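You operate a simulated robot arm through the tools that you are given. There is no shell and no other tool.

Carry out the task below with a simulated robot arm. There is one attempt and no reset: what you move stays moved.

## Task
Put things in order on the right end of the grading table. At the end: the orange tape roll from the right end of the grading table stands where the grey cartridge (marked "COLD") stood; the grey cartridge from the right end of the grading table stands where the blue tin (marked "ENAMEL") stood; the blue tin from the right end of the grading table is in the black tray; the blue clip box stands on top of the white spool; whatever was shut is shut again. Leave all else as you found it, and nothing knocked over. Set down upright: tin.
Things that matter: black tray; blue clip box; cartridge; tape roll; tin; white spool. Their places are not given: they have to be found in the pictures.

Only the result counts: the job must be done as asked and must still hold three seconds after the hand-in. Knocking over, shifting, dropping, spilling or breaking anything else fails it.

## Robot
A 6-joint arm with a two-finger parallel gripper, fixed in place. Base frame: the origin is at the foot of the arm, x ahead of it, y to its left, z up; the work surface is at about z = 0. Lengths are in mm, angles in degrees, forces in N, time in s.
With the tool pointing down near the work surface it reaches from about 180 to 460 mm from the base axis. Its first joint turns from -70.0 to 70.0 degrees. Payload 1.9 kg.
The tool frame sits at the grasp point between the pads (the TCP): z along the fingers, y along the line on which they close. The tips reach 23 mm beyond it. The gripper opens to 94 mm. The fingers are 38 mm wide and 10 mm thick; the gripper's body (54 by 96 mm) begins 39 mm behind the TCP.
Orientation is that of the tool frame in the base frame, as [roll, pitch, yaw] about the fixed x, y, z axes, in that order (R = Rz(yaw) Ry(pitch) Rx(roll)). With the fingers straight down and closing along the base's y, the tool's x points along the base's -x, its y along +y and its z along -z.

## Interface
- The arm moves only by the tool jog_arm. Its argument "targets" is text: rows parted by semicolons, each of 7 numbers parted by spaces: the shift along the tool's x, y, z in mm, then the turn, a rotation vector about the tool's x, y, z in degrees, then the gripper command, from -1 (shut) to 1 (fully open), values between in proportion. In form: x y z rx ry rz fingers; .... A call has 1 to 20 rows; each row shifts and turns the commanded pose from where the row before left it, along the tool's axes as they then stand. Rows are played at 5 a second. More than 50 mm and 8.6 degrees between two rows, or a gripper value outside its range, and nothing of the call is played. Where a pose cannot be reached the arm comes as near as it can. A force on the tool above 40 N (or 10 N above the force at the start of the call, whichever is more), or a blocked arm, ends the call early, and 0.2 s more pass. Each finger travels about 108 mm/s and halts on what it meets, pressing with about 32 N; the grip force reading is that of the motor and also rises with nothing between the fingers. The clock runs only during rows and for 0.2 s after the last one: add rows that do not move to give the fingers time. It gives the time, the measured TCP pose, the force on the tool (base axes), the opening and the grip force at its end, in the units of the frame above (readings bear some noise), with the torque about the TCP (base axes, N m) and any sound that the robot's microphone picked up.
- Cameras (640 x 400 px; columns grow to the right, rows downward): "scene" is fixed at [55, 313.4, 417]; the picture's right is [-0.77, -0.64, 0.00], its down [-0.40, 0.48, -0.78] and it looks along [0.50, -0.60, -0.63] (base axes); focal length 214 px, centre (320, 200). "wrist" rides on the gripper at [86, 16, -74] in the tool frame; the picture's right is [-0.18, 0.98, 0.00], its down [-0.58, -0.11, -0.81] and it looks along [-0.79, -0.15, 0.59] (tool axes); focal length 243 px, centre (320, 200).
- snapshot(camera): a new picture of that camera. The clock stands still meanwhile.
- locate(camera, pixels): for up to 12 pixels [column, row] of the newest picture of that camera ("zoom" is the newest enlarged one), the place [x, y, z] in the base frame of the surface seen there, good to about 3 mm. The clock stands still meanwhile.
- zoom(camera, box): a new picture of the part [left, top, right, bottom] of that camera's present view, enlarged. The clock stands still meanwhile.
- finish_job(): hands the job in; it is judged then, once.

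Leave the gripper open and the arm clear of the work at the hand-in unless told otherwise.

The tools are called after "Emit:" by a JSON object that holds its "api" and its "payload". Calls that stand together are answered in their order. jog_arm: Moves the arm, as the interface text tells. Its arguments: {"type":"object","properties":{"targets":{"type":"string"}},"required":["targets"]} The other tools are called the same way: snapshot (camera) takes a picture; locate (camera, pixels) gives the place of the surface under pixels of a picture; zoom (camera, box) takes an enlarged picture of a part of a camera's view; finish_job () hands the job in.

At the start:

```text
time_s: 0.0
tcp_pos: [281.4, 31.0, 332.7]
ee_rot: [-179.9, 0.0, -180.0]
force: [0.6, -1.0, 0.7]
ft_torque: [-0.03, 0.05, 0.0]
gripper_width: 93.7
grasp_force: 0.1
```

scene: 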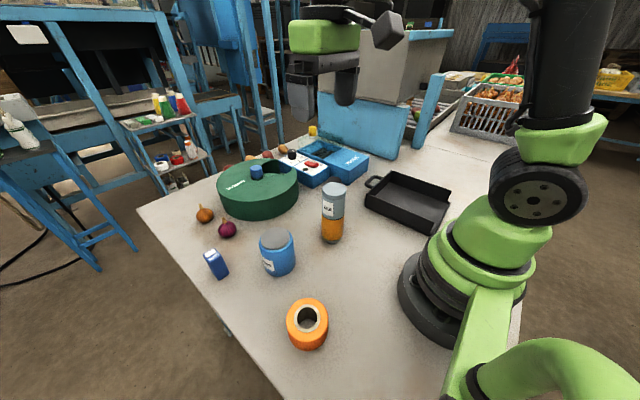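
wrist: 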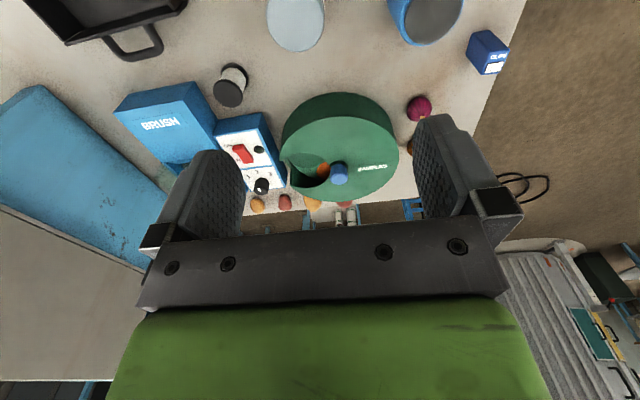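

I see the scene: an orange tape roll at about (307,323), a grey and orange cylinder at (333,212), a blue tin at (277,252), a blue clip box at (215,264), and a black tray at (408,200). The white spool may be at (232,85) in the wrist view. I'll zoom in for detail.

Emit:
{"api": "zoom", "payload": {"camera": "scene", "box": [180, 120, 480, 310]}}

Emit:
{"api": "zoom", "payload": {"camera": "wrist", "box": [100, 0, 520, 220]}}

Emit:
{"api": "zoom", "payload": {"camera": "scene", "box": [190, 210, 350, 370]}}

```text
2.11 times, centred on (330, 215) of scene
```

zoom: 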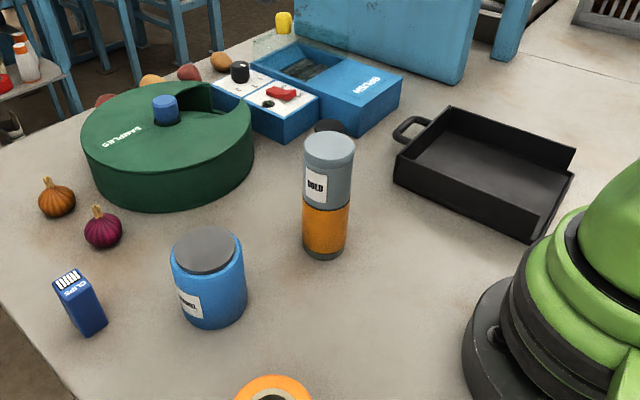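

```text
1.52 times, centred on (310, 110) of wrist
```

zoom: 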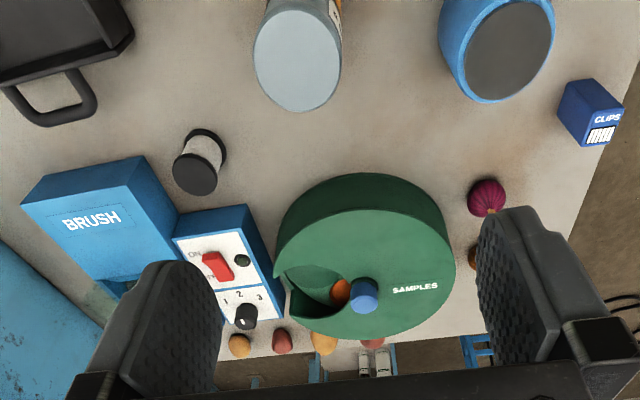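

```text
2.50 times, centred on (270, 290) of scene
```

zoom: 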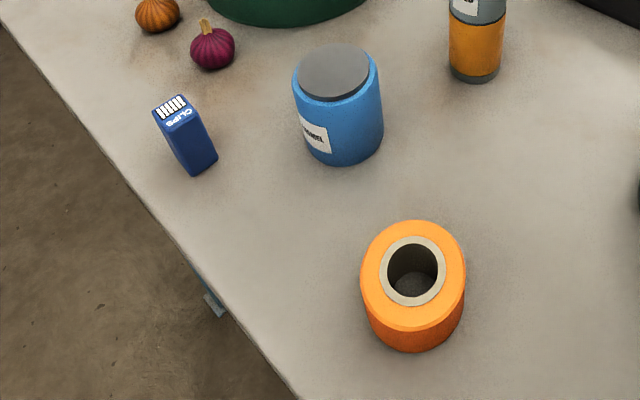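

I see everything clearly now. The white spool with black flanges stands behind the cartridge, at wrist (231,86). Next I locate the key points in both views.

Emit:
{"api": "locate", "payload": {"camera": "scene", "pixels": [[277, 238], [292, 238], [262, 240], [277, 232], [279, 273], [334, 187], [334, 240], [213, 255], [219, 276], [307, 302], [307, 345], [309, 322]]}}

Emit:
{"api": "locate", "payload": {"camera": "wrist", "pixels": [[228, 94], [217, 88], [241, 92], [230, 104], [236, 70], [296, 25], [430, 20], [488, 40], [494, 62], [505, 50], [140, 40], [100, 15]]}}

Emit:
{"api": "locate", "payload": {"camera": "scene", "pixels": [[397, 172], [449, 192], [367, 196], [433, 234], [405, 195], [412, 210], [374, 181], [392, 205], [430, 200], [334, 158], [258, 176], [340, 160]]}}

```text
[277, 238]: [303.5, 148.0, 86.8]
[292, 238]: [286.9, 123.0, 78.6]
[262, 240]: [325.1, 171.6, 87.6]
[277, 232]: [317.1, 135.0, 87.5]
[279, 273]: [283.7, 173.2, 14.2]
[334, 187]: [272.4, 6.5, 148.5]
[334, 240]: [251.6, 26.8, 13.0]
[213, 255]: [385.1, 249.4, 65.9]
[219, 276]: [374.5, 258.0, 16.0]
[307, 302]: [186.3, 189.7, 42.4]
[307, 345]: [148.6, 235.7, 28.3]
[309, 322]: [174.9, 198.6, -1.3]
```

```text
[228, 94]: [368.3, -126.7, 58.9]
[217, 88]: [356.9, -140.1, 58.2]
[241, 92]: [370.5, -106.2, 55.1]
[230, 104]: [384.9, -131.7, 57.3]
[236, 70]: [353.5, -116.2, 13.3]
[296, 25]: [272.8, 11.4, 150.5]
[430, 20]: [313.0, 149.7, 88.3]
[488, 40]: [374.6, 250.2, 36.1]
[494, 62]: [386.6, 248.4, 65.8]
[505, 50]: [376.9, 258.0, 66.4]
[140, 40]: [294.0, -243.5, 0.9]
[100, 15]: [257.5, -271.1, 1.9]
```

```text
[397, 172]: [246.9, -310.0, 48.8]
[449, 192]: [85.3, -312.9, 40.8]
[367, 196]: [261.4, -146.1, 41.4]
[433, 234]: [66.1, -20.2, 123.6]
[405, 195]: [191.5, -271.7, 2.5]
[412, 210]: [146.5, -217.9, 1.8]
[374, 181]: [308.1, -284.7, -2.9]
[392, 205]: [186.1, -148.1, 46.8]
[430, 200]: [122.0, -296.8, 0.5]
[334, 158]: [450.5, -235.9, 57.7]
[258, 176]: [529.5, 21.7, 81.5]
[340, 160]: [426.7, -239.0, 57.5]
```

Rough places so far: tin about (308,150) with its top at 88, cartridge about (272,8) with its top at 150, roll about (172,205), clip box about (381,253) with its top at 66, and spool about (370,-124) with its top at 58. I'll zoom in on the tin first for exact outlines.

Emit:
{"api": "zoom", "payload": {"camera": "scene", "box": [244, 220, 308, 284]}}

```text
6.25 times, centred on (276, 252) of scene
```

zoom: 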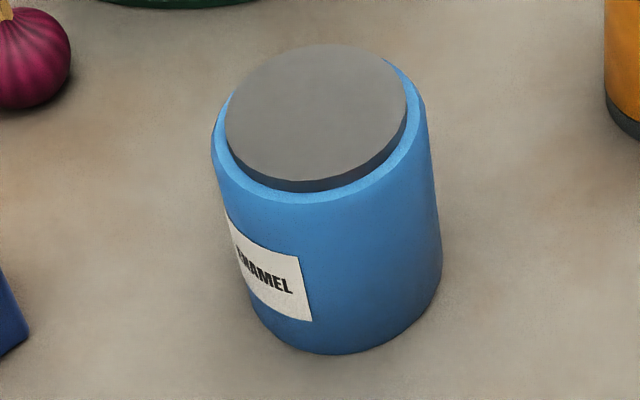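

The tin's grey lid spans columns 226–406 and rows 44–182 in the zoom. I locate points on the lid edges, the rim and the base.

Emit:
{"api": "locate", "payload": {"camera": "zoom", "pixels": [[230, 112], [402, 108], [318, 48], [314, 178], [316, 112], [216, 140], [424, 140], [305, 200], [340, 352], [255, 310], [435, 285], [340, 362]]}}

Emit:
{"api": "zoom", "payload": {"camera": "scene", "box": [301, 180, 365, 244]}}

```text
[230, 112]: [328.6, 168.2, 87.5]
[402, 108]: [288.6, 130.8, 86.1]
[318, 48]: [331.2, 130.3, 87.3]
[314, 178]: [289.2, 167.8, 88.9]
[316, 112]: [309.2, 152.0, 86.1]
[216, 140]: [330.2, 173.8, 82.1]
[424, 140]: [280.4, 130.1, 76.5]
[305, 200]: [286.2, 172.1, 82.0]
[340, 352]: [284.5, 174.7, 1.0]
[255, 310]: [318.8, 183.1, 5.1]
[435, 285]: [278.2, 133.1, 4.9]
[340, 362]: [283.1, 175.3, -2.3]
```

```text
6.25 times, centred on (333, 212) of scene
```

zoom: 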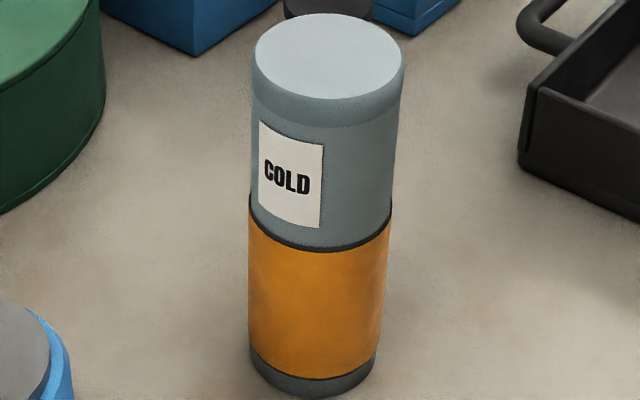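

The tin's centre comes to about (309.5,149.5), with a diameter of about 71. Now I locate the cartridge's edges in this zoom.

Emit:
{"api": "locate", "payload": {"camera": "zoom", "pixels": [[258, 60], [400, 60], [328, 18], [326, 95], [328, 58], [310, 397], [255, 365], [373, 365], [318, 300], [318, 180], [320, 244], [318, 255]]}}

Emit:
{"api": "zoom", "payload": {"camera": "scene", "box": [275, 291, 339, 355]}}

```text
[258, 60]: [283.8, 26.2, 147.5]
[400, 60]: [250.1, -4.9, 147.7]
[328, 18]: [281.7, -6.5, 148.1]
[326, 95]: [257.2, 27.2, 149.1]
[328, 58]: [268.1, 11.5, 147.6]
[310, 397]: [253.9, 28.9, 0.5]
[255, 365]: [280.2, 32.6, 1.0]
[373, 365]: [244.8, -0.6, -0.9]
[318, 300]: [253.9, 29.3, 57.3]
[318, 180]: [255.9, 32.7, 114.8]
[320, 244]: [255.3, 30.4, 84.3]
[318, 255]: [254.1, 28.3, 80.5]
```

```text
6.25 times, centred on (307, 323) of scene
```

zoom: 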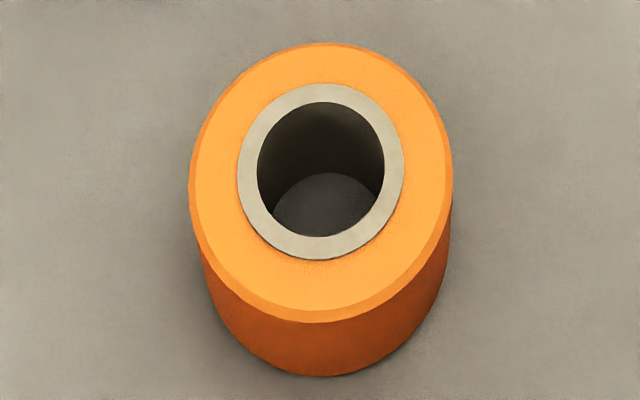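

The cartridge's centre is about (268,10.5), its diameter about 46 and its top at 148. Now the roll.

Emit:
{"api": "locate", "payload": {"camera": "zoom", "pixels": [[200, 180], [443, 180], [322, 50], [322, 305], [248, 170], [396, 170], [322, 88], [322, 250], [322, 372], [322, 330], [322, 210], [322, 382]]}}

Emit:
{"api": "zoom", "payload": {"camera": "scene", "box": [190, 235, 240, 285]}}

```text
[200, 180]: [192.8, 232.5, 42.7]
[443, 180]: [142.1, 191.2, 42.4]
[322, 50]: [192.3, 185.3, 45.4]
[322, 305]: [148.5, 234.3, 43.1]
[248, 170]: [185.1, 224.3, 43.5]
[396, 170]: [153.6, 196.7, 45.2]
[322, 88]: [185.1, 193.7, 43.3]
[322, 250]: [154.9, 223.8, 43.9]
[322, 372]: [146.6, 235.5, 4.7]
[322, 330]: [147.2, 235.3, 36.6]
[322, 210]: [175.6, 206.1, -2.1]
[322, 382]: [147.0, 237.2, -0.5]
```

```text
8.00 times, centred on (215, 260) of scene
```

zoom: 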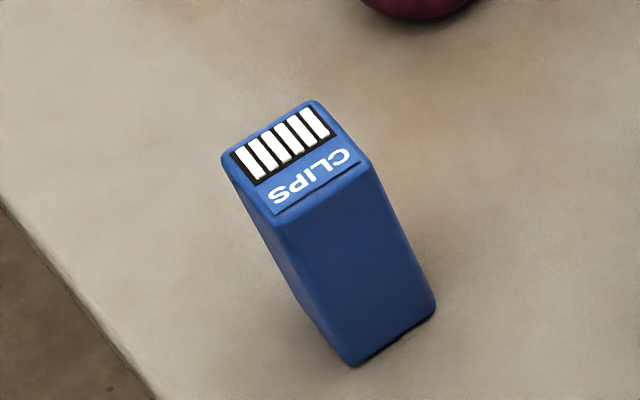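

The roll's centre is about (169.5,210), its diameter about 66 and its height 44. Now the clip box's top corners and base.

Emit:
{"api": "locate", "payload": {"camera": "zoom", "pixels": [[226, 156], [312, 106], [366, 162], [278, 220], [296, 163], [352, 360], [432, 308], [390, 336], [320, 250], [375, 220], [270, 230], [250, 200]]}}

Emit:
{"api": "zoom", "payload": {"camera": "wrist", "box": [200, 50, 264, 114]}}

```text
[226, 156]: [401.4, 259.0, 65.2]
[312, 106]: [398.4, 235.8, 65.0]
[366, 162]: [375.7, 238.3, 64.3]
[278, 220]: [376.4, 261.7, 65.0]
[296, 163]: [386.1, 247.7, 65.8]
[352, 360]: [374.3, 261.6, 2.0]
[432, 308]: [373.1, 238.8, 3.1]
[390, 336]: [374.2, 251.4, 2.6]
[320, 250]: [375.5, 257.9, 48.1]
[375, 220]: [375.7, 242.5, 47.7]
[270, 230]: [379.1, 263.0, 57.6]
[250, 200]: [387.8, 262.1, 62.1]
```

```text
6.25 times, centred on (232, 82) of wrist
```

zoom: 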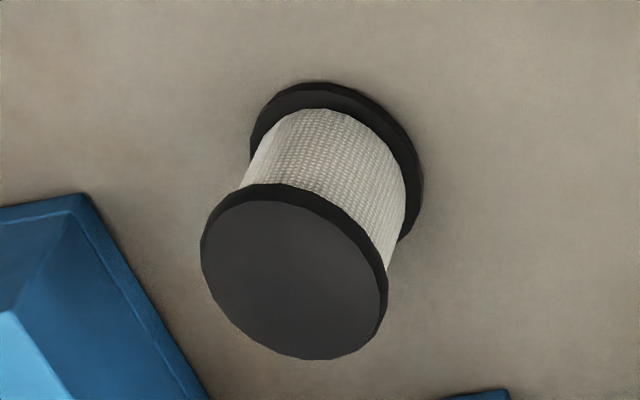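

The clip box's centre is about (388,249), roughly 25x25x65 and turned about -4°, at a radius of about 461 (the edge of reach). Now the spool's top flange points.

Emit:
{"api": "locate", "payload": {"camera": "zoom", "pixels": [[205, 245], [383, 290], [265, 193], [315, 355], [295, 275], [225, 315], [355, 235], [415, 220], [260, 140], [330, 85], [330, 150], [320, 98]]}}

Emit:
{"api": "zoom", "payload": {"camera": "scene", "box": [355, 160, 465, 240]}}

```text
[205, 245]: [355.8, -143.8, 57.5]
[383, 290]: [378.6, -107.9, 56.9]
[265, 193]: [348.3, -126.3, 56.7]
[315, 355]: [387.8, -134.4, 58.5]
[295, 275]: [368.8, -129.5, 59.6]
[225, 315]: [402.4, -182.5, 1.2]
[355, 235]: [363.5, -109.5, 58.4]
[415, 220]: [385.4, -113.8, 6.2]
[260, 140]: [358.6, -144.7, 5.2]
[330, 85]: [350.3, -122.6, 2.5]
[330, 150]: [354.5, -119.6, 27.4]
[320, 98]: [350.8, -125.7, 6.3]
```

```text
5.00 times, centred on (410, 200) of scene
```

zoom: 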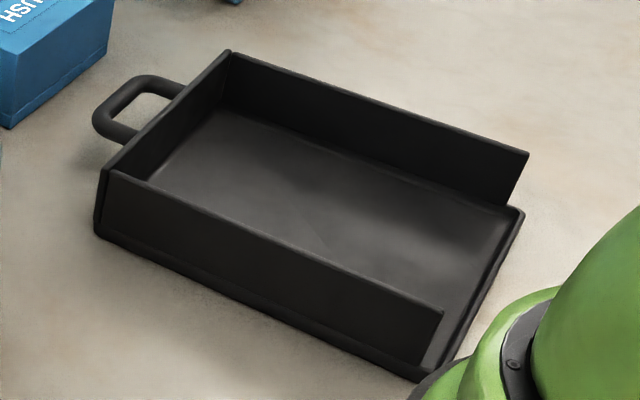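

The spool's centre is about (368,-127), its diameter about 42 and its top at 58. The tray is open at its near end. I locate its floor and walls.

Emit:
{"api": "locate", "payload": {"camera": "zoom", "pixels": [[230, 112], [150, 182], [505, 205], [430, 350], [228, 52], [104, 170], [526, 153], [442, 312], [320, 220], [270, 212], [380, 250], [125, 95]]}}

```text
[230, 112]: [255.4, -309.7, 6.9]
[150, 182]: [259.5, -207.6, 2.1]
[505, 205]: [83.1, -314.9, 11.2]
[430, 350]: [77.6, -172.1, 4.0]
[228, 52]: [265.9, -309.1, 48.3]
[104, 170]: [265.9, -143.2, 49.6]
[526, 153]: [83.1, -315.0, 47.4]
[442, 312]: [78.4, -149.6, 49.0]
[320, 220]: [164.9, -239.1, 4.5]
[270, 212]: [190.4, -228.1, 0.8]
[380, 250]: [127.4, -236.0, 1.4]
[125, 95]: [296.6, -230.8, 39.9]
```

The tray spans x 78–266 and y -315 to -145, with the floor at about 3 and walls about 48 high. The tin goes first. I move above it, to about (309.5,149.5,172), with the gripper open.

Emit:
{"api": "jog_arm", "payload": {"targets": "-7 29.6 0 0 0 0 1; -7 29.6 0 0 0 0 1; -7 29.6 0 0 0 0 1; -7.1 29.7 0 0 0 0 1; 0 0 40 0 0 0 1; 0 0 40 0 0 0 1; 0 0 40 0 0 0 1; 0 0 40 0 0 0 1; 0 0 0 0 0 0 1; 0 0 0 0 0 0 1"}}

Emit:
{"api": "snapshot", "payload": {"camera": "scene"}}

Emit:
{"api": "snapshot", "payload": {"camera": "wrist"}}

```text
time_s: 2.2
tcp_pos: [310.9, 149.8, 172.2]
ee_rot: [-180.0, -0.1, 179.9]
force: [-0.6, 0.0, 1.0]
ft_torque: [0.01, -0.01, -0.02]
gripper_width: 94.0
grasp_force: 0.0
```

```text
taken
```

scene: 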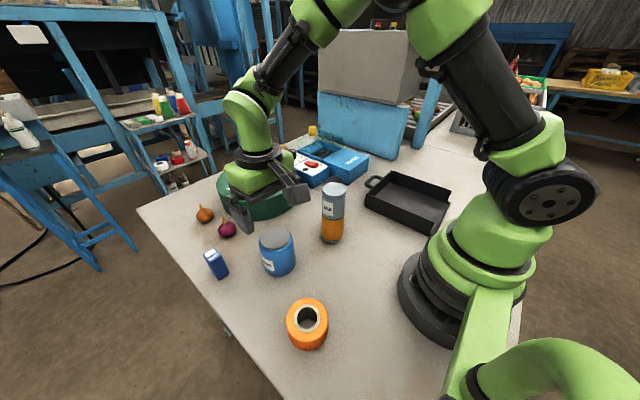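

```text
taken
```

wrist: 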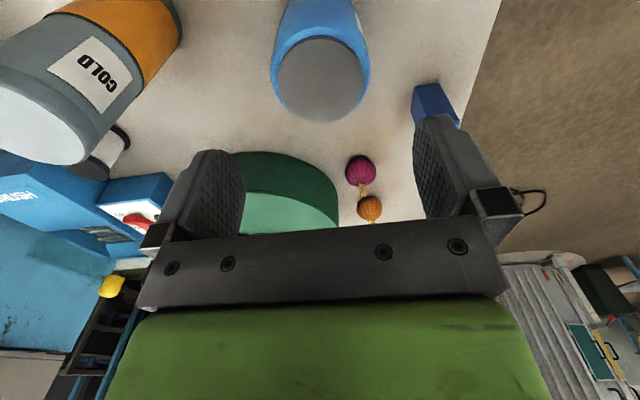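

The arm is above the tin. I check the tin's place again from the wrist view, where the lid runs about columns 277–368 and rows 38–120.

Emit:
{"api": "locate", "payload": {"camera": "wrist", "pixels": [[280, 78], [365, 78], [322, 41], [322, 119], [322, 78], [275, 60], [369, 62], [435, 100], [415, 88], [458, 122], [361, 170], [40, 125]]}}

```text
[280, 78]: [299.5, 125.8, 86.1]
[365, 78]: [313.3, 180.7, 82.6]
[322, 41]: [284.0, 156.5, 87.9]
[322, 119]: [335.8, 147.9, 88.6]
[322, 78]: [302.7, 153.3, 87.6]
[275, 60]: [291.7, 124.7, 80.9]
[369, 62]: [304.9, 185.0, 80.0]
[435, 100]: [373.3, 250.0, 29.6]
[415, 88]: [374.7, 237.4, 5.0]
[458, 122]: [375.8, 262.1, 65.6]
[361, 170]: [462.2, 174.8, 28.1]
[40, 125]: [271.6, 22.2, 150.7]
```

This gives a centre of about (310,151), which agrees. I go straight down to z≈60 and stop before closing.

Emit:
{"api": "jog_arm", "payload": {"targets": "0 0.5 30 0 0 0 1; 0 0 30 0 0 0 1; 0 0 25 0 0 0 1; 0 0 17 0 0 0 1; 0 0 10 0 0 0 1; 0 0 0 0 0 0 1; 0 0 0 0 0 0 0.5; 0 0 0 0 0 0 0; 0 0 0 0 0 0 -0.5; 0 0 0 0 0 0 -1; 0 0 0 0 0 0 -1; 0 0 0 0 0 0 -1"}}

Emit:
{"api": "snapshot", "payload": {"camera": "scene"}}

```text
time_s: 4.8
tcp_pos: [311.4, 150.0, 59.1]
ee_rot: [180.0, 0.1, 179.9]
force: [0.2, -1.0, 0.9]
ft_torque: [0.0, -0.03, 0.02]
gripper_width: 69.5
grasp_force: 32.3
```

```text
taken
```

scene: 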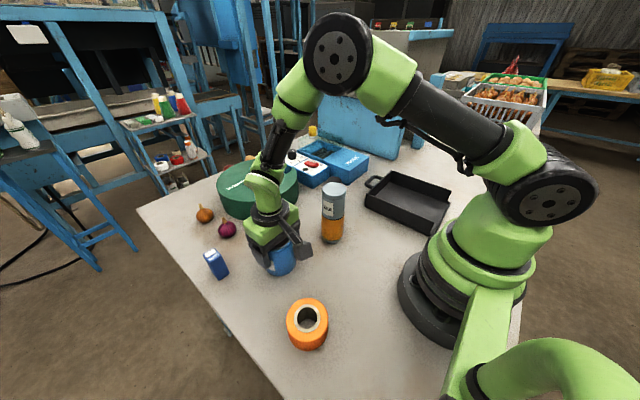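

The tin is gripped at 69.5 mm wide with a grip force of 32 N. I lift it to z≈240, which clears the 148 mm cartridge.

Emit:
{"api": "jog_arm", "payload": {"targets": "0 0 -8 0 0 0 -1; 0 0 -15 0 0 0 -1; 0 0 -25 0 0 0 -1; 0 0 -30 0 0 0 -1; 0 0 -30 0 0 0 -1; 0 0 -30 0 0 0 -1; 0 0 -25 0 0 0 -1; 0 0 -15 0 0 0 -1; 0 0 -4 0 0 0 -1; 0 0 0 0 0 0 -1"}}

Emit:
{"api": "snapshot", "payload": {"camera": "scene"}}

```text
time_s: 7.0
tcp_pos: [310.4, 150.3, 240.6]
ee_rot: [179.9, 0.0, 179.8]
force: [-0.5, -1.0, -3.9]
ft_torque: [0.0, -0.01, 0.02]
gripper_width: 69.5
grasp_force: 32.4
```

```text
taken
```

scene: 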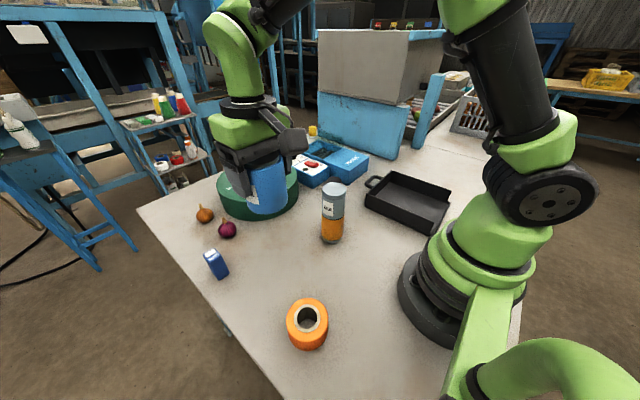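

The tin is held upright with a load of about 5 N. I carry it over to above the tray at (195,-230), staying at z 240.

Emit:
{"api": "jog_arm", "payload": {"targets": "3 -10 0 0 0 0 -1; 6 -20 0 0 0 0 -1; 9 -29 0 0 0 0 -1; 9 -29 0 0 0 0 -1; 9 -29 0 0 0 0 -1; 9 -29 0 0 0 0 -1; 9 -29 0 0 0 0 -1; 9 -29 0 0 0 0 -1; 9 -29 0 0 0 0 -1; 9 -29 0 0 0 0 -1; 9 -29 0 0 0 0 -1; 9 -29 0 0 0 0 -1; 9 -29 0 0 0 0 -1; 6 -20 0 0 0 0 -1; 2 -11 0 0 0 0 -1; 0 0 0 0 0 0 -1; 0 0 0 0 0 0 -1"}}

Emit:
{"api": "snapshot", "payload": {"camera": "scene"}}

Emit:
{"api": "snapshot", "payload": {"camera": "wrist"}}

```text
time_s: 10.6
tcp_pos: [191.9, -230.9, 241.5]
ee_rot: [180.0, 0.0, -180.0]
force: [0.3, -0.1, -3.5]
ft_torque: [-0.02, 0.02, -0.04]
gripper_width: 69.5
grasp_force: 32.5
```

```text
taken
```

scene: 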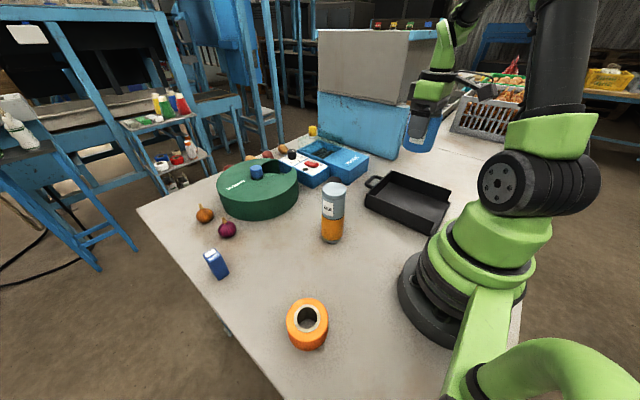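

```text
taken
```

wrist: 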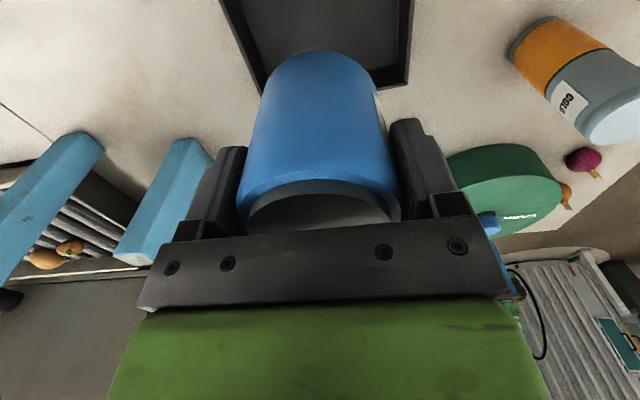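

The tin is above the tray, whose side walls show at about columns 232 and 400 in the wrist view, so it's centred. I lower it to about 10 mm above the floor.

Emit:
{"api": "jog_arm", "payload": {"targets": "0 0 10 0 0 0 -1; 0 0 22 0 0 0 -1; 0 0 30 0 0 0 -1; 0 0 30 0 0 0 -1; 0 0 30 0 0 0 -1; 0 0 25 0 0 0 -1; 0 0 15 0 0 0 -1; 0 0 8 0 0 0 -1; 0 0 0 0 0 0 -1"}}

Emit:
{"api": "snapshot", "payload": {"camera": "scene"}}

```text
time_s: 12.6
tcp_pos: [192.7, -230.5, 71.7]
ee_rot: [180.0, -0.1, 179.9]
force: [0.0, -1.0, -5.2]
ft_torque: [-0.01, 0.02, -0.03]
gripper_width: 69.4
grasp_force: 31.8
```

```text
taken
```

scene: 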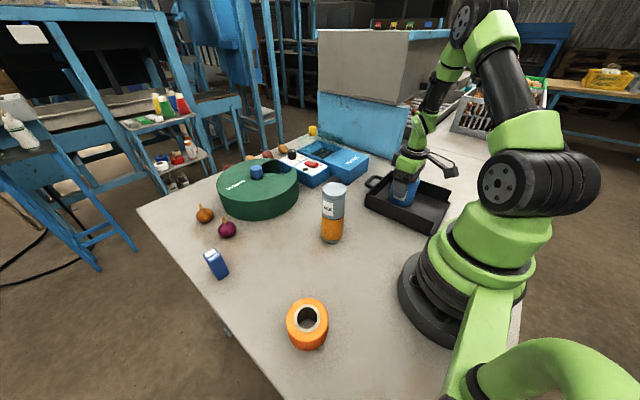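

The tin is inside the tray, about 12 mm above table level. I lower it in small steps and watch the force.

Emit:
{"api": "jog_arm", "payload": {"targets": "0 0 3 0 0 0 -1; 0 0 2 0 0 0 -1; 0 0 1.5 0 0 0 -1; 0 0 0 0 0 0 -1"}}

```text
time_s: 13.6
tcp_pos: [195.3, -231.5, 65.3]
ee_rot: [179.9, 0.1, 179.9]
force: [0.2, -0.1, -4.3]
ft_torque: [0.02, -0.01, -0.01]
gripper_width: 69.6
grasp_force: 31.3
```

The load is still about 4–5 N, so there is no contact yet at 65. I go down further in 1 mm steps.

Emit:
{"api": "jog_arm", "payload": {"targets": "0 0 1 0 0 0 -1; 0 0 1 0 0 0 -1; 0 0 0 0 0 0 -1"}}

```text
time_s: 14.4
tcp_pos: [193.3, -231.0, 62.7]
ee_rot: [180.0, 0.0, -180.0]
force: [-0.4, -0.6, -2.9]
ft_torque: [0.03, -0.02, 0.0]
gripper_width: 69.2
grasp_force: 32.3
```

The force is now -2.9 and may be easing. I go on by 1 mm.

Emit:
{"api": "jog_arm", "payload": {"targets": "0 0 1 0 0 0 -1; 0 0 0 0 0 0 -1"}}

```text
time_s: 15.0
tcp_pos: [193.8, -231.7, 63.2]
ee_rot: [-179.9, 0.2, 179.9]
force: [2.2, 5.5, 20.6]
ft_torque: [0.28, -0.01, -0.17]
gripper_width: 69.4
grasp_force: 32.2
```

There's contact: the force on the tool rose to 20 N upward. I open the gripper and then lift straight up.

Emit:
{"api": "jog_arm", "payload": {"targets": "0 0 -0.5 0 0 0 -0.9; 0 0 0 0 0 0 0.6; 0 0 0 0 0 0 0.9; 0 0 0 0 0 0 0.9; 0 0 -10 0 0 0 0.9; 0 0 -25 0 0 0 0.9; 0 0 -40 0 0 0 0.9; 0 0 -40 0 0 0 0.9; 0 0 -40 0 0 0 0.9; 0 0 -30 0 0 0 0.9; 0 0 0 0 0 0 0.9"}}

Emit:
{"api": "snapshot", "payload": {"camera": "scene"}}

Emit:
{"api": "snapshot", "payload": {"camera": "wrist"}}

```text
time_s: 17.4
tcp_pos: [193.5, -230.4, 247.5]
ee_rot: [-180.0, 0.0, -180.0]
force: [-0.6, -0.4, 0.2]
ft_torque: [-0.03, 0.03, -0.02]
gripper_width: 89.4
grasp_force: 0.0
```

```text
taken
```

scene: 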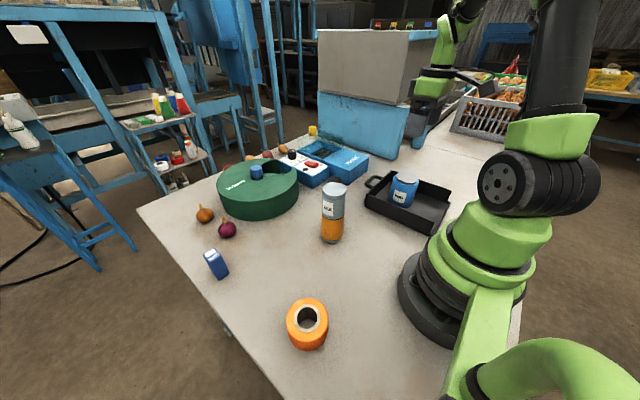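

```text
taken
```

wrist: 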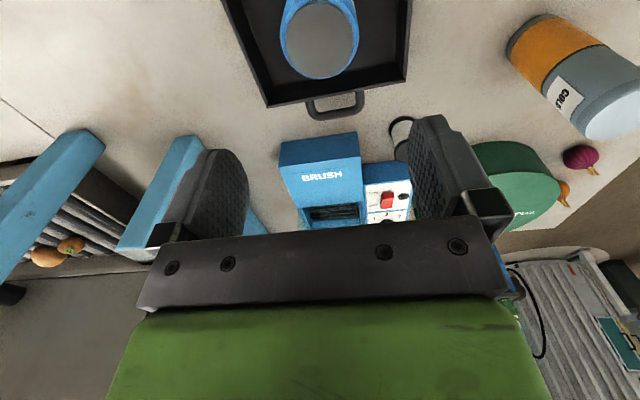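

The tin stands upright in the tray. Next is the clip box. I travel at this height to a spot just short of it, about (340,230), with the gripper open.

Emit:
{"api": "jog_arm", "payload": {"targets": "-5 15 0 0 0 0 1; -11 35 0 0 0 0 1; -12 37 0 0 0 0 1; -12 37 0 0 0 0 1; -12 37 0 0 0 0 1; -12 37 0 0 0 0 1; -12 37 0 0 0 0 1; -12 37 0 0 0 0 1; -12 37 0 0 0 0 1; -12 37 0 0 0 0 1; -12 37 0 0 0 0 1; -12 37 0 0 0 0 1; -11 30 0 0 0 0 1; 0 10 0 0 0 0 1; 0 0 30 0 0 0 1; 0 0 40 0 0 0 1; 0 0 20 0 0 0 1; 0 0 0 0 0 0 1; 0 0 0 0 0 0 1"}}

Emit:
{"api": "snapshot", "payload": {"camera": "wrist"}}

Emit:
{"api": "snapshot", "payload": {"camera": "scene"}}

```text
time_s: 21.4
tcp_pos: [340.5, 229.7, 158.2]
ee_rot: [-180.0, 0.0, 179.9]
force: [-0.2, -0.5, -0.9]
ft_torque: [0.02, -0.01, -0.03]
gripper_width: 93.9
grasp_force: 0.0
```

```text
taken
```

wrist: 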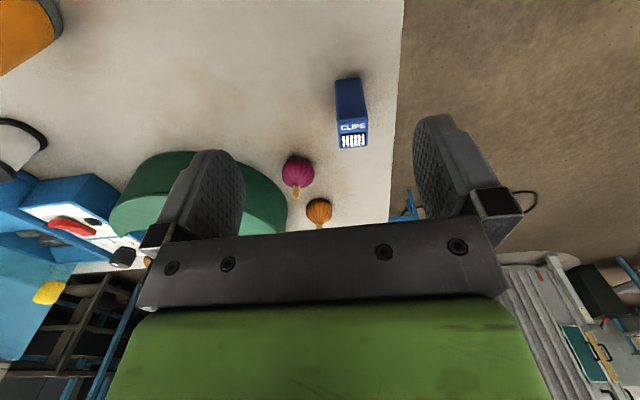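

```text
taken
```

scene: 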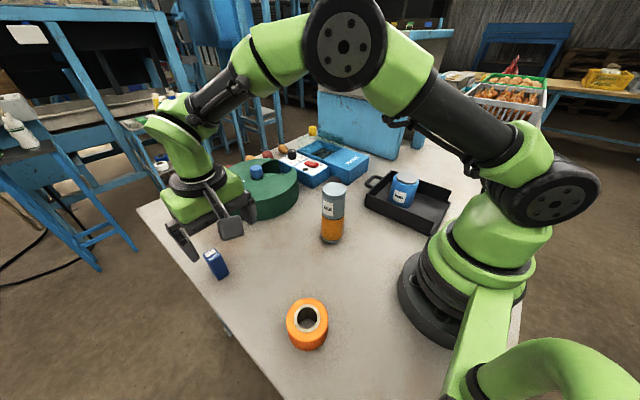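

The clip box is at wrist (350,112). I zoom in to refine its place.

Emit:
{"api": "zoom", "payload": {"camera": "wrist", "box": [270, 60, 430, 220]}}

```text
2.50 times, centred on (350, 140) of wrist
```

zoom: 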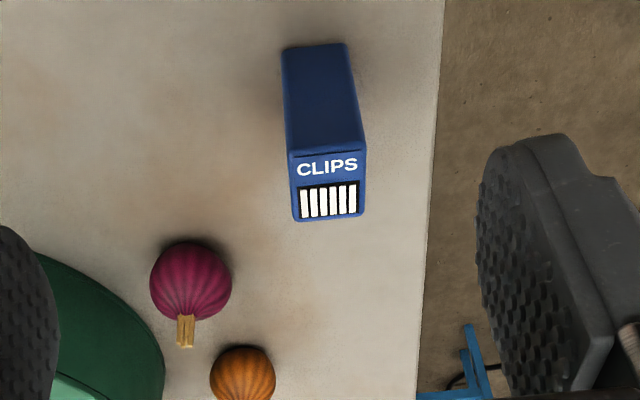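

Emit:
{"api": "locate", "payload": {"camera": "zoom", "pixels": [[292, 156], [364, 152], [298, 217], [362, 213], [328, 185], [287, 50], [345, 46], [190, 285], [435, 150], [160, 290]]}}

```text
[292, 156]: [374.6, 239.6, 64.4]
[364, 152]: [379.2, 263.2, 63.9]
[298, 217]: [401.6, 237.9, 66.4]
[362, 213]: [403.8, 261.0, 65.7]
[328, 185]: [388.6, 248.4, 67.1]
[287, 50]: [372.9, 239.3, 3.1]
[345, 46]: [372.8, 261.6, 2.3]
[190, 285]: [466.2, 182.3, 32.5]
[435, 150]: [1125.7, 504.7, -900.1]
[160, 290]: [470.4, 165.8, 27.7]
```

The box's centre is about (389,250). I move to above (383,250), turn the tool to match the box's -4°, and check the reach.

Emit:
{"api": "jog_arm", "payload": {"targets": "-21 10 0 0 0 0 1; -21.5 10.3 0 0 0 0 1; 0 0 0 0 0 3.5 1; 0 0 30 0 0 0 1; 0 0 0 0 0 0 1; 0 0 0 0 0 0 1"}}

```text
time_s: 22.8
tcp_pos: [382.5, 250.8, 127.0]
ee_rot: [-180.0, -0.1, 176.4]
force: [0.5, -0.5, 0.0]
ft_torque: [0.02, 0.01, 0.01]
gripper_width: 94.2
grasp_force: 0.1
```

That pose is reached. I go down to z≈72 first, still above the box's top for the gripper body, and check.

Emit:
{"api": "jog_arm", "payload": {"targets": "0 0 25 0 0 0 1; 0 0 25 0 0 0 1; 0 0 5 0 0 0 1; 0 0 0 0 0 0 1"}}

Emit:
{"api": "snapshot", "payload": {"camera": "wrist"}}

Emit:
{"api": "snapshot", "payload": {"camera": "scene"}}

```text
time_s: 23.8
tcp_pos: [382.8, 249.6, 73.0]
ee_rot: [-180.0, 0.0, 176.3]
force: [0.2, 0.4, 0.4]
ft_torque: [0.0, -0.02, -0.03]
gripper_width: 93.8
grasp_force: 0.0
```

```text
taken
```

wrist: 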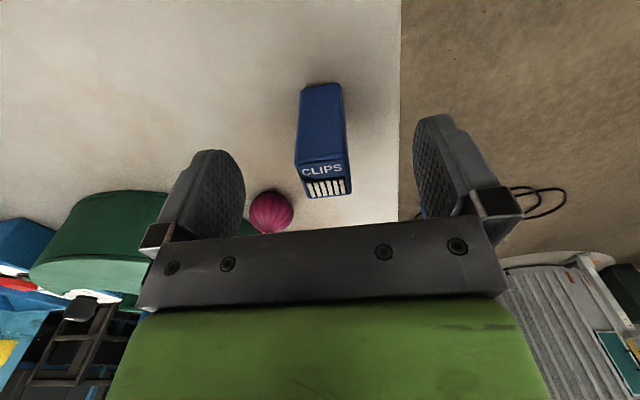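

```text
taken
```

scene: 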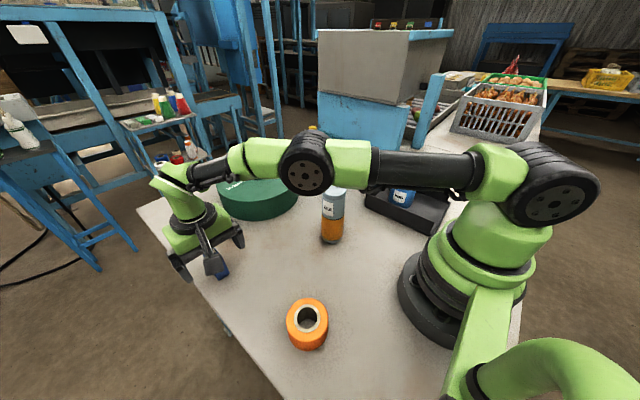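

All is clear. I go down the last 30 mm to z≈43 and close on the box.

Emit:
{"api": "jog_arm", "payload": {"targets": "0 0 15 0 0 0 1; 0 0 10 0 0 0 1; 0 0 5 0 0 0 1; 0 0 0 0 0 0 1; 0 0 0 0 0 0 0.5; 0 0 0 0 0 0 0; 0 0 0 0 0 0 -0.4; 0 0 0 0 0 0 -0.6; 0 0 0 0 0 0 -0.8; 0 0 0 0 0 0 -1; 0 0 0 0 0 0 -1; 0 0 0 0 0 0 -1"}}

Emit:
{"api": "snapshot", "payload": {"camera": "wrist"}}

Emit:
{"api": "snapshot", "payload": {"camera": "scene"}}

```text
time_s: 26.4
tcp_pos: [384.4, 249.6, 43.5]
ee_rot: [-180.0, 0.0, 176.5]
force: [-0.2, 0.0, 0.4]
ft_torque: [-0.03, 0.02, 0.01]
gripper_width: 25.3
grasp_force: 32.0
```

```text
taken
```

wrist: 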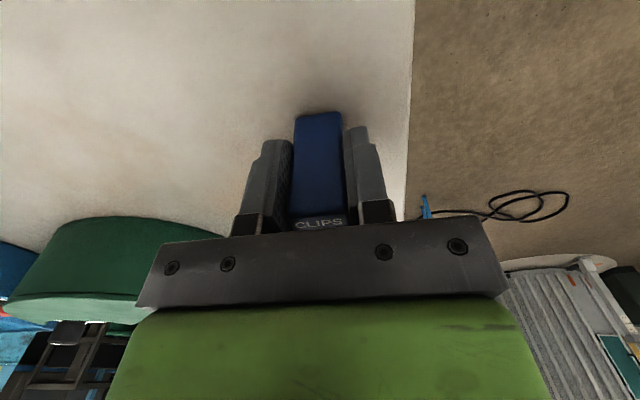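

```text
taken
```

scene: 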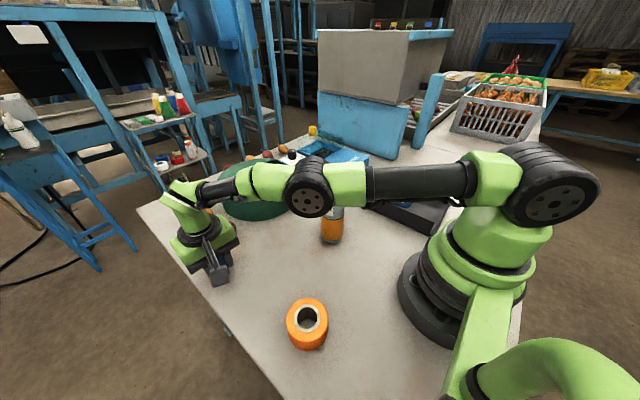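

The box is gripped at 25.3 mm. I lift it 80 mm, turn back to yaw 180, and pull in a little while rising on to z≈230.

Emit:
{"api": "jog_arm", "payload": {"targets": "0 0 -8 0 0 0 -1; 0 0 -16 0 0 0 -1; 0 0 -28 0 0 0 -1; 0 0 -28 0 0 0 -1; 0 0 0 0 0 -3.5 -1; 15 -10 -20 0 0 0 -1; 15 -10 -30 0 0 0 -1; 10 -10 -30 0 0 0 -1; 0 -10 -20 0 0 0 -1; 0 0 -8 0 0 0 -1; 0 0 0 0 0 0 -1; 0 0 0 0 0 0 -1"}}

Emit:
{"api": "snapshot", "payload": {"camera": "wrist"}}

Emit:
{"api": "snapshot", "payload": {"camera": "scene"}}

```text
time_s: 29.0
tcp_pos: [343.7, 210.7, 232.1]
ee_rot: [179.9, 0.0, 180.0]
force: [-0.4, -0.6, -0.4]
ft_torque: [0.0, 0.0, -0.01]
gripper_width: 25.2
grasp_force: 32.3
```

```text
taken
```

wrist: 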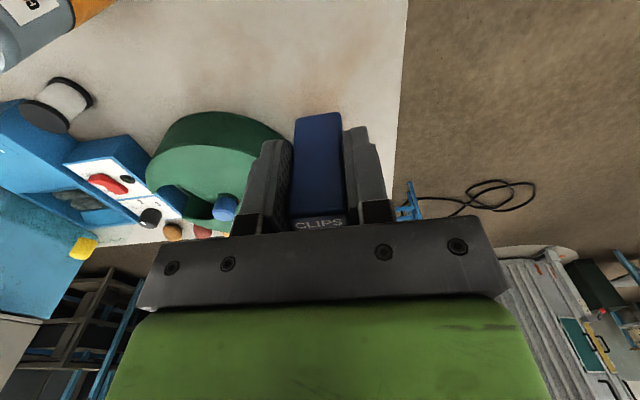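

```text
taken
```

scene: 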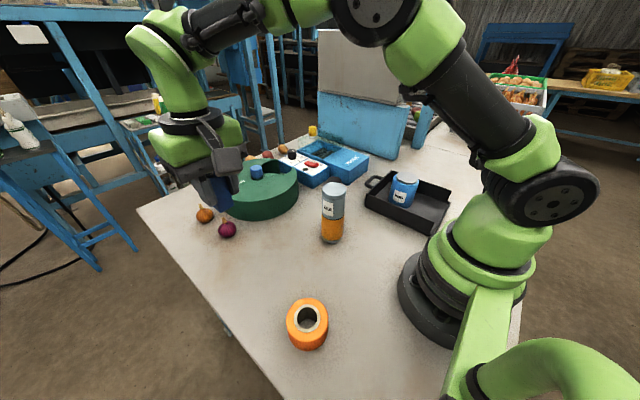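

The box is held. The spool shows at wrist (55,105), so I zoom in for a second reading of its place.

Emit:
{"api": "zoom", "payload": {"camera": "wrist", "box": [0, 60, 120, 160]}}

```text
4.00 times, centred on (60, 110) of wrist
```

zoom: 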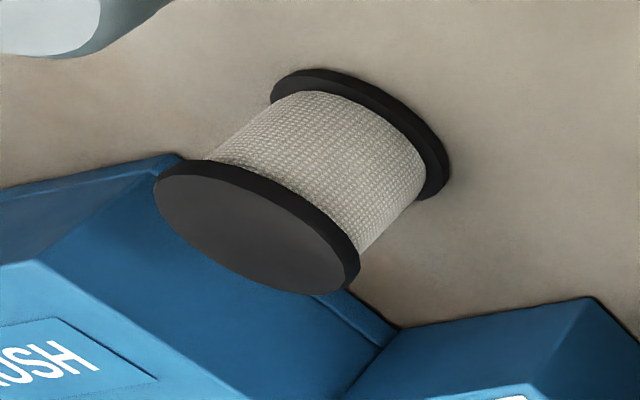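

Emit:
{"api": "locate", "payload": {"camera": "zoom", "pixels": [[160, 195], [352, 275], [210, 168], [300, 290], [255, 232], [230, 268], [310, 205], [275, 95], [445, 180], [430, 195]]}}

```text
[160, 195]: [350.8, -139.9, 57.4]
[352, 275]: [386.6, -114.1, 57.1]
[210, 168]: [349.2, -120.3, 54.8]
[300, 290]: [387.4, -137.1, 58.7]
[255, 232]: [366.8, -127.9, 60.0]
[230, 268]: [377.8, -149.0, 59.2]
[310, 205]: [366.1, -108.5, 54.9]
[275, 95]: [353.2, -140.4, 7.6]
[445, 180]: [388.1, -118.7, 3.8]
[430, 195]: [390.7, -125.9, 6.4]
```

This gives a spool centre of about (369,-127.5). Now I measure how the box sits in the grip, from its near face around (318,160).

Emit:
{"api": "locate", "payload": {"camera": "wrist", "pixels": [[318, 125], [318, 160], [318, 195], [298, 160], [338, 160], [318, 211]]}}

```text
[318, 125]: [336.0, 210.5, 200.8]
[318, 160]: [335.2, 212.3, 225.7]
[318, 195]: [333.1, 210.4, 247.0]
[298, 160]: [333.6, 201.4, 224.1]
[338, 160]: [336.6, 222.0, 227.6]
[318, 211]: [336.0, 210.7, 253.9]
```

The near face is at x≈335, so the box's centre lies about 5 mm ahead of the TCP. The target TCP is (364,-127.5). I travel there at z≈232.

Emit:
{"api": "jog_arm", "payload": {"targets": "-1 -10 0 0 0 0 -1; -1 -20 0 0 0 0 -1; -2 -30 0 0 0 0 -1; -2 -30 0 0 0 0 -1; -2 -30 0 0 0 0 -1; -2 -30 0 0 0 0 -1; -2 -30 0 0 0 0 -1; -2 -30 0 0 0 0 -1; -2 -30 0 0 0 0 -1; -2 -30 0 0 0 0 -1; -2 -30 0 0 0 0 -1; 0 -20 0 0 0 0 -1; 0 -12 0 0 0 0 -1; 0 -6 0 0 0 0 -1; 0 0 0 0 0 0 -1; 0 0 0 0 0 0 -1"}}

Emit:
{"api": "snapshot", "payload": {"camera": "wrist"}}

Emit:
{"api": "snapshot", "payload": {"camera": "scene"}}

```text
time_s: 32.4
tcp_pos: [363.3, -129.4, 231.5]
ee_rot: [-180.0, 0.0, 180.0]
force: [-1.1, -0.2, -0.6]
ft_torque: [0.02, -0.01, 0.01]
gripper_width: 25.3
grasp_force: 31.9
```

```text
taken
```

wrist: 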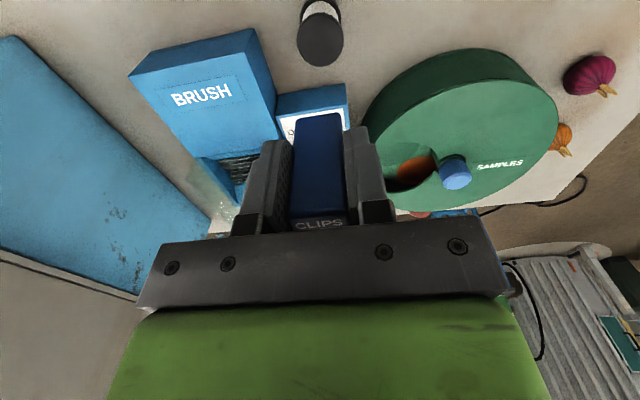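

```text
taken
```

scene: 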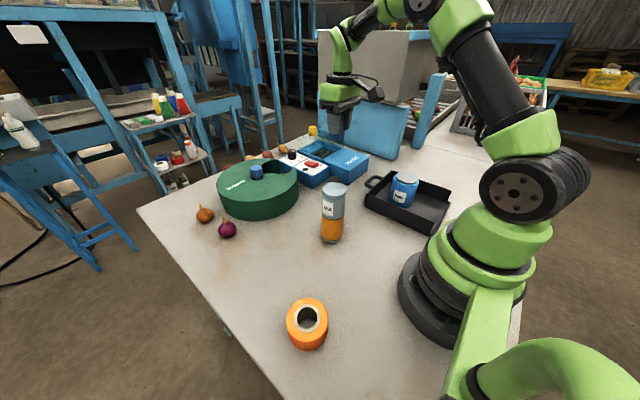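

The spool's top flange shows at wrist (321,40). I locate it once more alongside the box's near face.

Emit:
{"api": "locate", "payload": {"camera": "wrist", "pixels": [[299, 38], [342, 38], [321, 18], [321, 64], [321, 40], [318, 125], [318, 160], [318, 195], [300, 160], [336, 160]]}}

```text
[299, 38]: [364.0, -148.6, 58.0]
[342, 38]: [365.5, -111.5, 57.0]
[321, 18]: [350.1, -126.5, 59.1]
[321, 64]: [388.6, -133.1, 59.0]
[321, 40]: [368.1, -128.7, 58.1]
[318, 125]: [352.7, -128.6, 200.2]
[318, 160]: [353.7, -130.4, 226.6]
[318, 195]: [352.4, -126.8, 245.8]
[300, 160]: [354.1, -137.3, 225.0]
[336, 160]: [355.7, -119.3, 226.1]
```

The spool's centre reads (369,-129) and the box's centre (367,-128.5). I shift 2 mm forward and go down to z≈108.

Emit:
{"api": "jog_arm", "payload": {"targets": "-2 0 10 0 0 0 -1; 0 0 22 0 0 0 -1; 0 0 30 0 0 0 -1; 0 0 28 0 0 0 -1; 0 0 20 0 0 0 -1; 0 0 9 0 0 0 -1; 0 0 4 0 0 0 -1; 0 0 0 0 0 0 -1; 0 0 0 0 0 0 -1"}}

Emit:
{"api": "snapshot", "payload": {"camera": "wrist"}}

Emit:
{"api": "zoom", "payload": {"camera": "scene", "box": [290, 100, 400, 210]}}

```text
time_s: 34.4
tcp_pos: [364.6, -129.4, 108.0]
ee_rot: [-180.0, 0.1, 179.9]
force: [1.1, 0.0, 0.0]
ft_torque: [0.0, 0.0, 0.0]
gripper_width: 25.2
grasp_force: 32.0
```

```text
taken
```

wrist: 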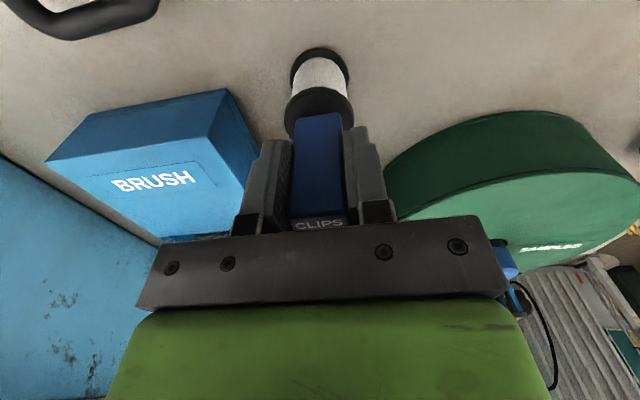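

```text
3.64 times, centred on (345, 155) of scene
```

zoom: 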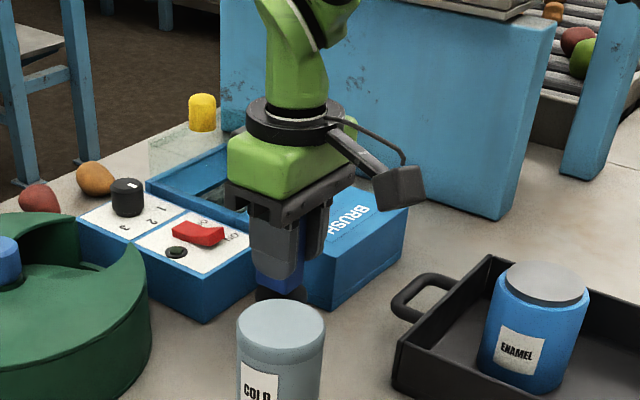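

The flange spans columns 284–354 and the box's base spans about 298–342, so it's centred. I lower it in small steps.

Emit:
{"api": "jog_arm", "payload": {"targets": "0 0 2 0 0 0 -1; 0 0 1.5 0 0 0 -1; 0 0 1 0 0 0 -1; 0 0 0 0 0 0 -1"}}

```text
time_s: 35.4
tcp_pos: [364.6, -128.8, 102.4]
ee_rot: [180.0, 0.0, 179.9]
force: [-0.5, -0.6, -0.5]
ft_torque: [-0.03, -0.04, -0.03]
gripper_width: 25.2
grasp_force: 32.2
```

The force doesn't change at 102.4. I go down another 1 mm.

Emit:
{"api": "jog_arm", "payload": {"targets": "0 0 1 0 0 0 -1; 0 0 0 0 0 0 -1"}}

```text
time_s: 36.0
tcp_pos: [364.8, -127.7, 101.8]
ee_rot: [-180.0, 0.0, 179.9]
force: [0.2, 0.0, -0.1]
ft_torque: [0.03, 0.0, -0.04]
gripper_width: 25.4
grasp_force: 32.1
```

No contact yet, so another 1 mm.

Emit:
{"api": "jog_arm", "payload": {"targets": "0 0 0.7 0 0 0 -1; 0 0 0 0 0 0 -1"}}

```text
time_s: 36.6
tcp_pos: [365.7, -128.4, 100.1]
ee_rot: [-179.9, 0.0, 179.9]
force: [0.0, -0.2, 0.0]
ft_torque: [0.07, 0.02, 0.02]
gripper_width: 25.1
grasp_force: 31.8
```

Emit:
{"api": "jog_arm", "payload": {"targets": "0 0 0.7 0 0 0 -1; 0 0 0 0 0 0 -1"}}

Emit:
{"api": "zoom", "payload": {"camera": "wrist", "box": [240, 40, 400, 140]}}

```text
time_s: 37.2
tcp_pos: [363.3, -127.8, 99.8]
ee_rot: [180.0, 0.1, -180.0]
force: [0.9, -0.4, 1.5]
ft_torque: [0.01, 0.0, 0.03]
gripper_width: 25.2
grasp_force: 32.3
```

```text
4.00 times, centred on (320, 90) of wrist
```

zoom: 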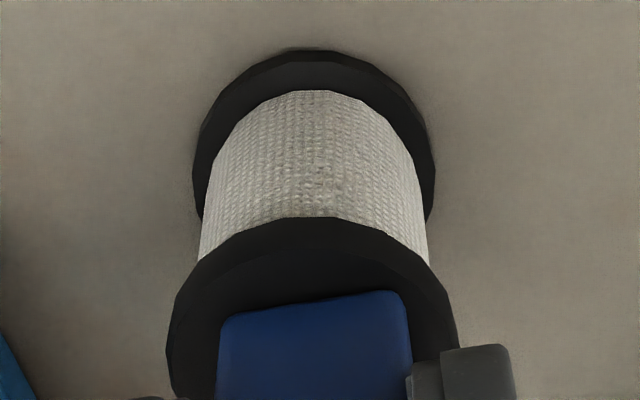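

The box sits over the flange with only a hair's gap, and the force is starting to show (1.5). I go another 0.6 mm.

Emit:
{"api": "jog_arm", "payload": {"targets": "0 0 0.6 0 0 0 -1; 0 0 0 0 0 0 -1"}}

```text
time_s: 37.8
tcp_pos: [364.3, -127.8, 99.8]
ee_rot: [-180.0, 0.0, 179.9]
force: [-0.7, 0.6, 8.5]
ft_torque: [0.08, 0.05, 0.01]
gripper_width: 25.3
grasp_force: 31.9
```

There's contact at 8.5 N. I back off slightly, open gently, and rise straight up.

Emit:
{"api": "jog_arm", "payload": {"targets": "0 0 -0.4 0 0 0 -1; 0 0 0 0 0 0 -0.45; 0 0 0 0 0 0 -0.38; 0 0 0 0 0 0 -0.2; 0 0 0 0 0 0 0.1; 0 0 0 0 0 0 0.3; 0 0 -5 0 0 0 0.3; 0 0 -15 0 0 0 0.3; 0 0 -25 0 0 0 0.3; 0 0 -40 0 0 0 0.3; 0 0 -40 0 0 0 0.3; 0 0 -15 0 0 0 0.3; 0 0 0 0 0 0 0.3; 0 0 0 0 0 0 1"}}

Emit:
{"api": "snapshot", "payload": {"camera": "wrist"}}

Emit:
{"api": "snapshot", "payload": {"camera": "scene"}}

```text
time_s: 40.8
tcp_pos: [365.0, -129.1, 240.6]
ee_rot: [-180.0, 0.0, -180.0]
force: [0.2, 0.5, 0.1]
ft_torque: [-0.01, 0.02, 0.0]
gripper_width: 93.9
grasp_force: 0.0
```

```text
taken
```

wrist: 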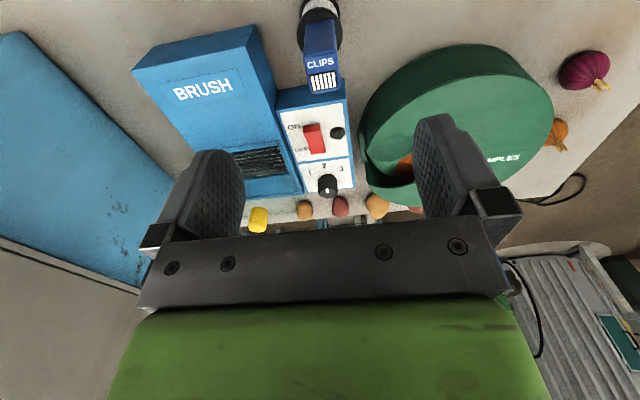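

```text
taken
```

scene: 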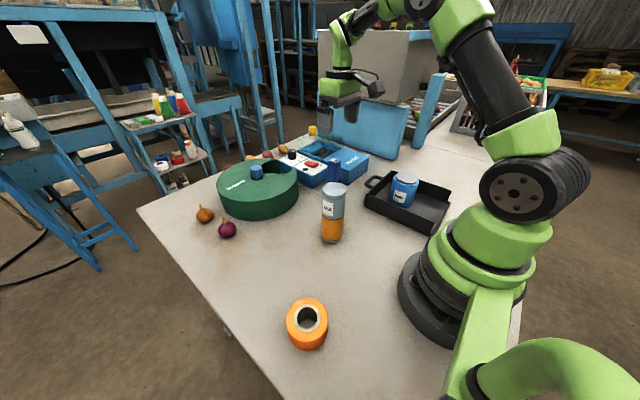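

The clip box stands on the spool. Next is the cartridge. I move to above (268.5,11) at z 240.

Emit:
{"api": "jog_arm", "payload": {"targets": "10 14 0 0 0 0 1; 20 28 0 0 0 0 1; 22 32 0 0 0 0 1; 22 32 0 0 0 0 1; 15 22 0 0 0 0 1; 7.5 11.6 0 0 0 0 1; 0 0 0 0 0 0 1; 0 0 0 0 0 0 1"}}

Emit:
{"api": "snapshot", "payload": {"camera": "wrist"}}

Emit:
{"api": "zoom", "payload": {"camera": "scene", "box": [300, 130, 400, 230]}}

```text
time_s: 42.6
tcp_pos: [269.6, 11.6, 240.3]
ee_rot: [180.0, 0.0, 180.0]
force: [0.0, -0.7, 0.0]
ft_torque: [0.01, -0.01, 0.0]
gripper_width: 94.1
grasp_force: 0.1
```

```text
taken
```

wrist: 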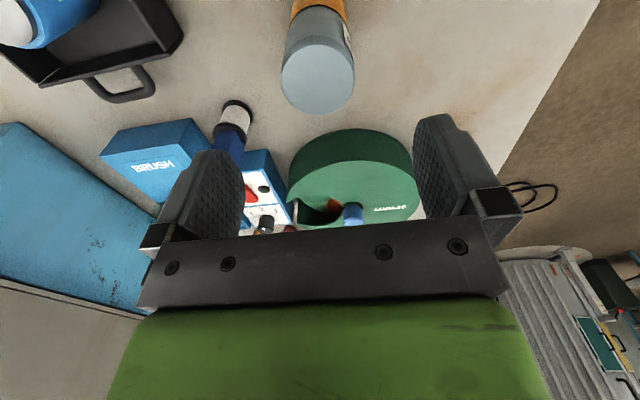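

```text
4.00 times, centred on (350, 180) of scene
```

zoom: 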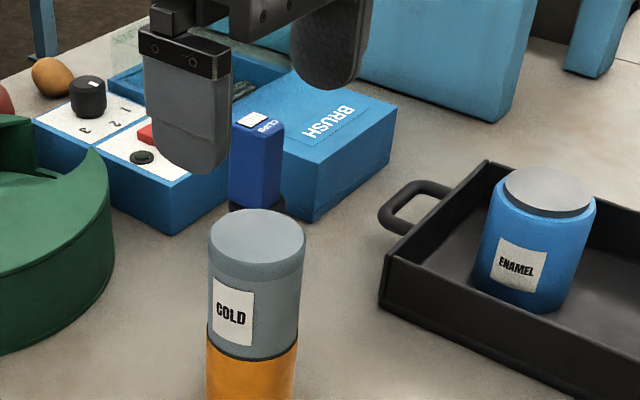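

I check the cartridge's top disc in the wrist view (columns 281–355, rows 37–114).

Emit:
{"api": "locate", "payload": {"camera": "wrist", "pixels": [[284, 76], [352, 76], [318, 40], [318, 111], [318, 76]]}}

```text
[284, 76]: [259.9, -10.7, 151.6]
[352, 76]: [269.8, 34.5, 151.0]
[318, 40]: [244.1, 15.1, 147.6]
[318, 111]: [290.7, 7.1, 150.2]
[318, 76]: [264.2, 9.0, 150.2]
```

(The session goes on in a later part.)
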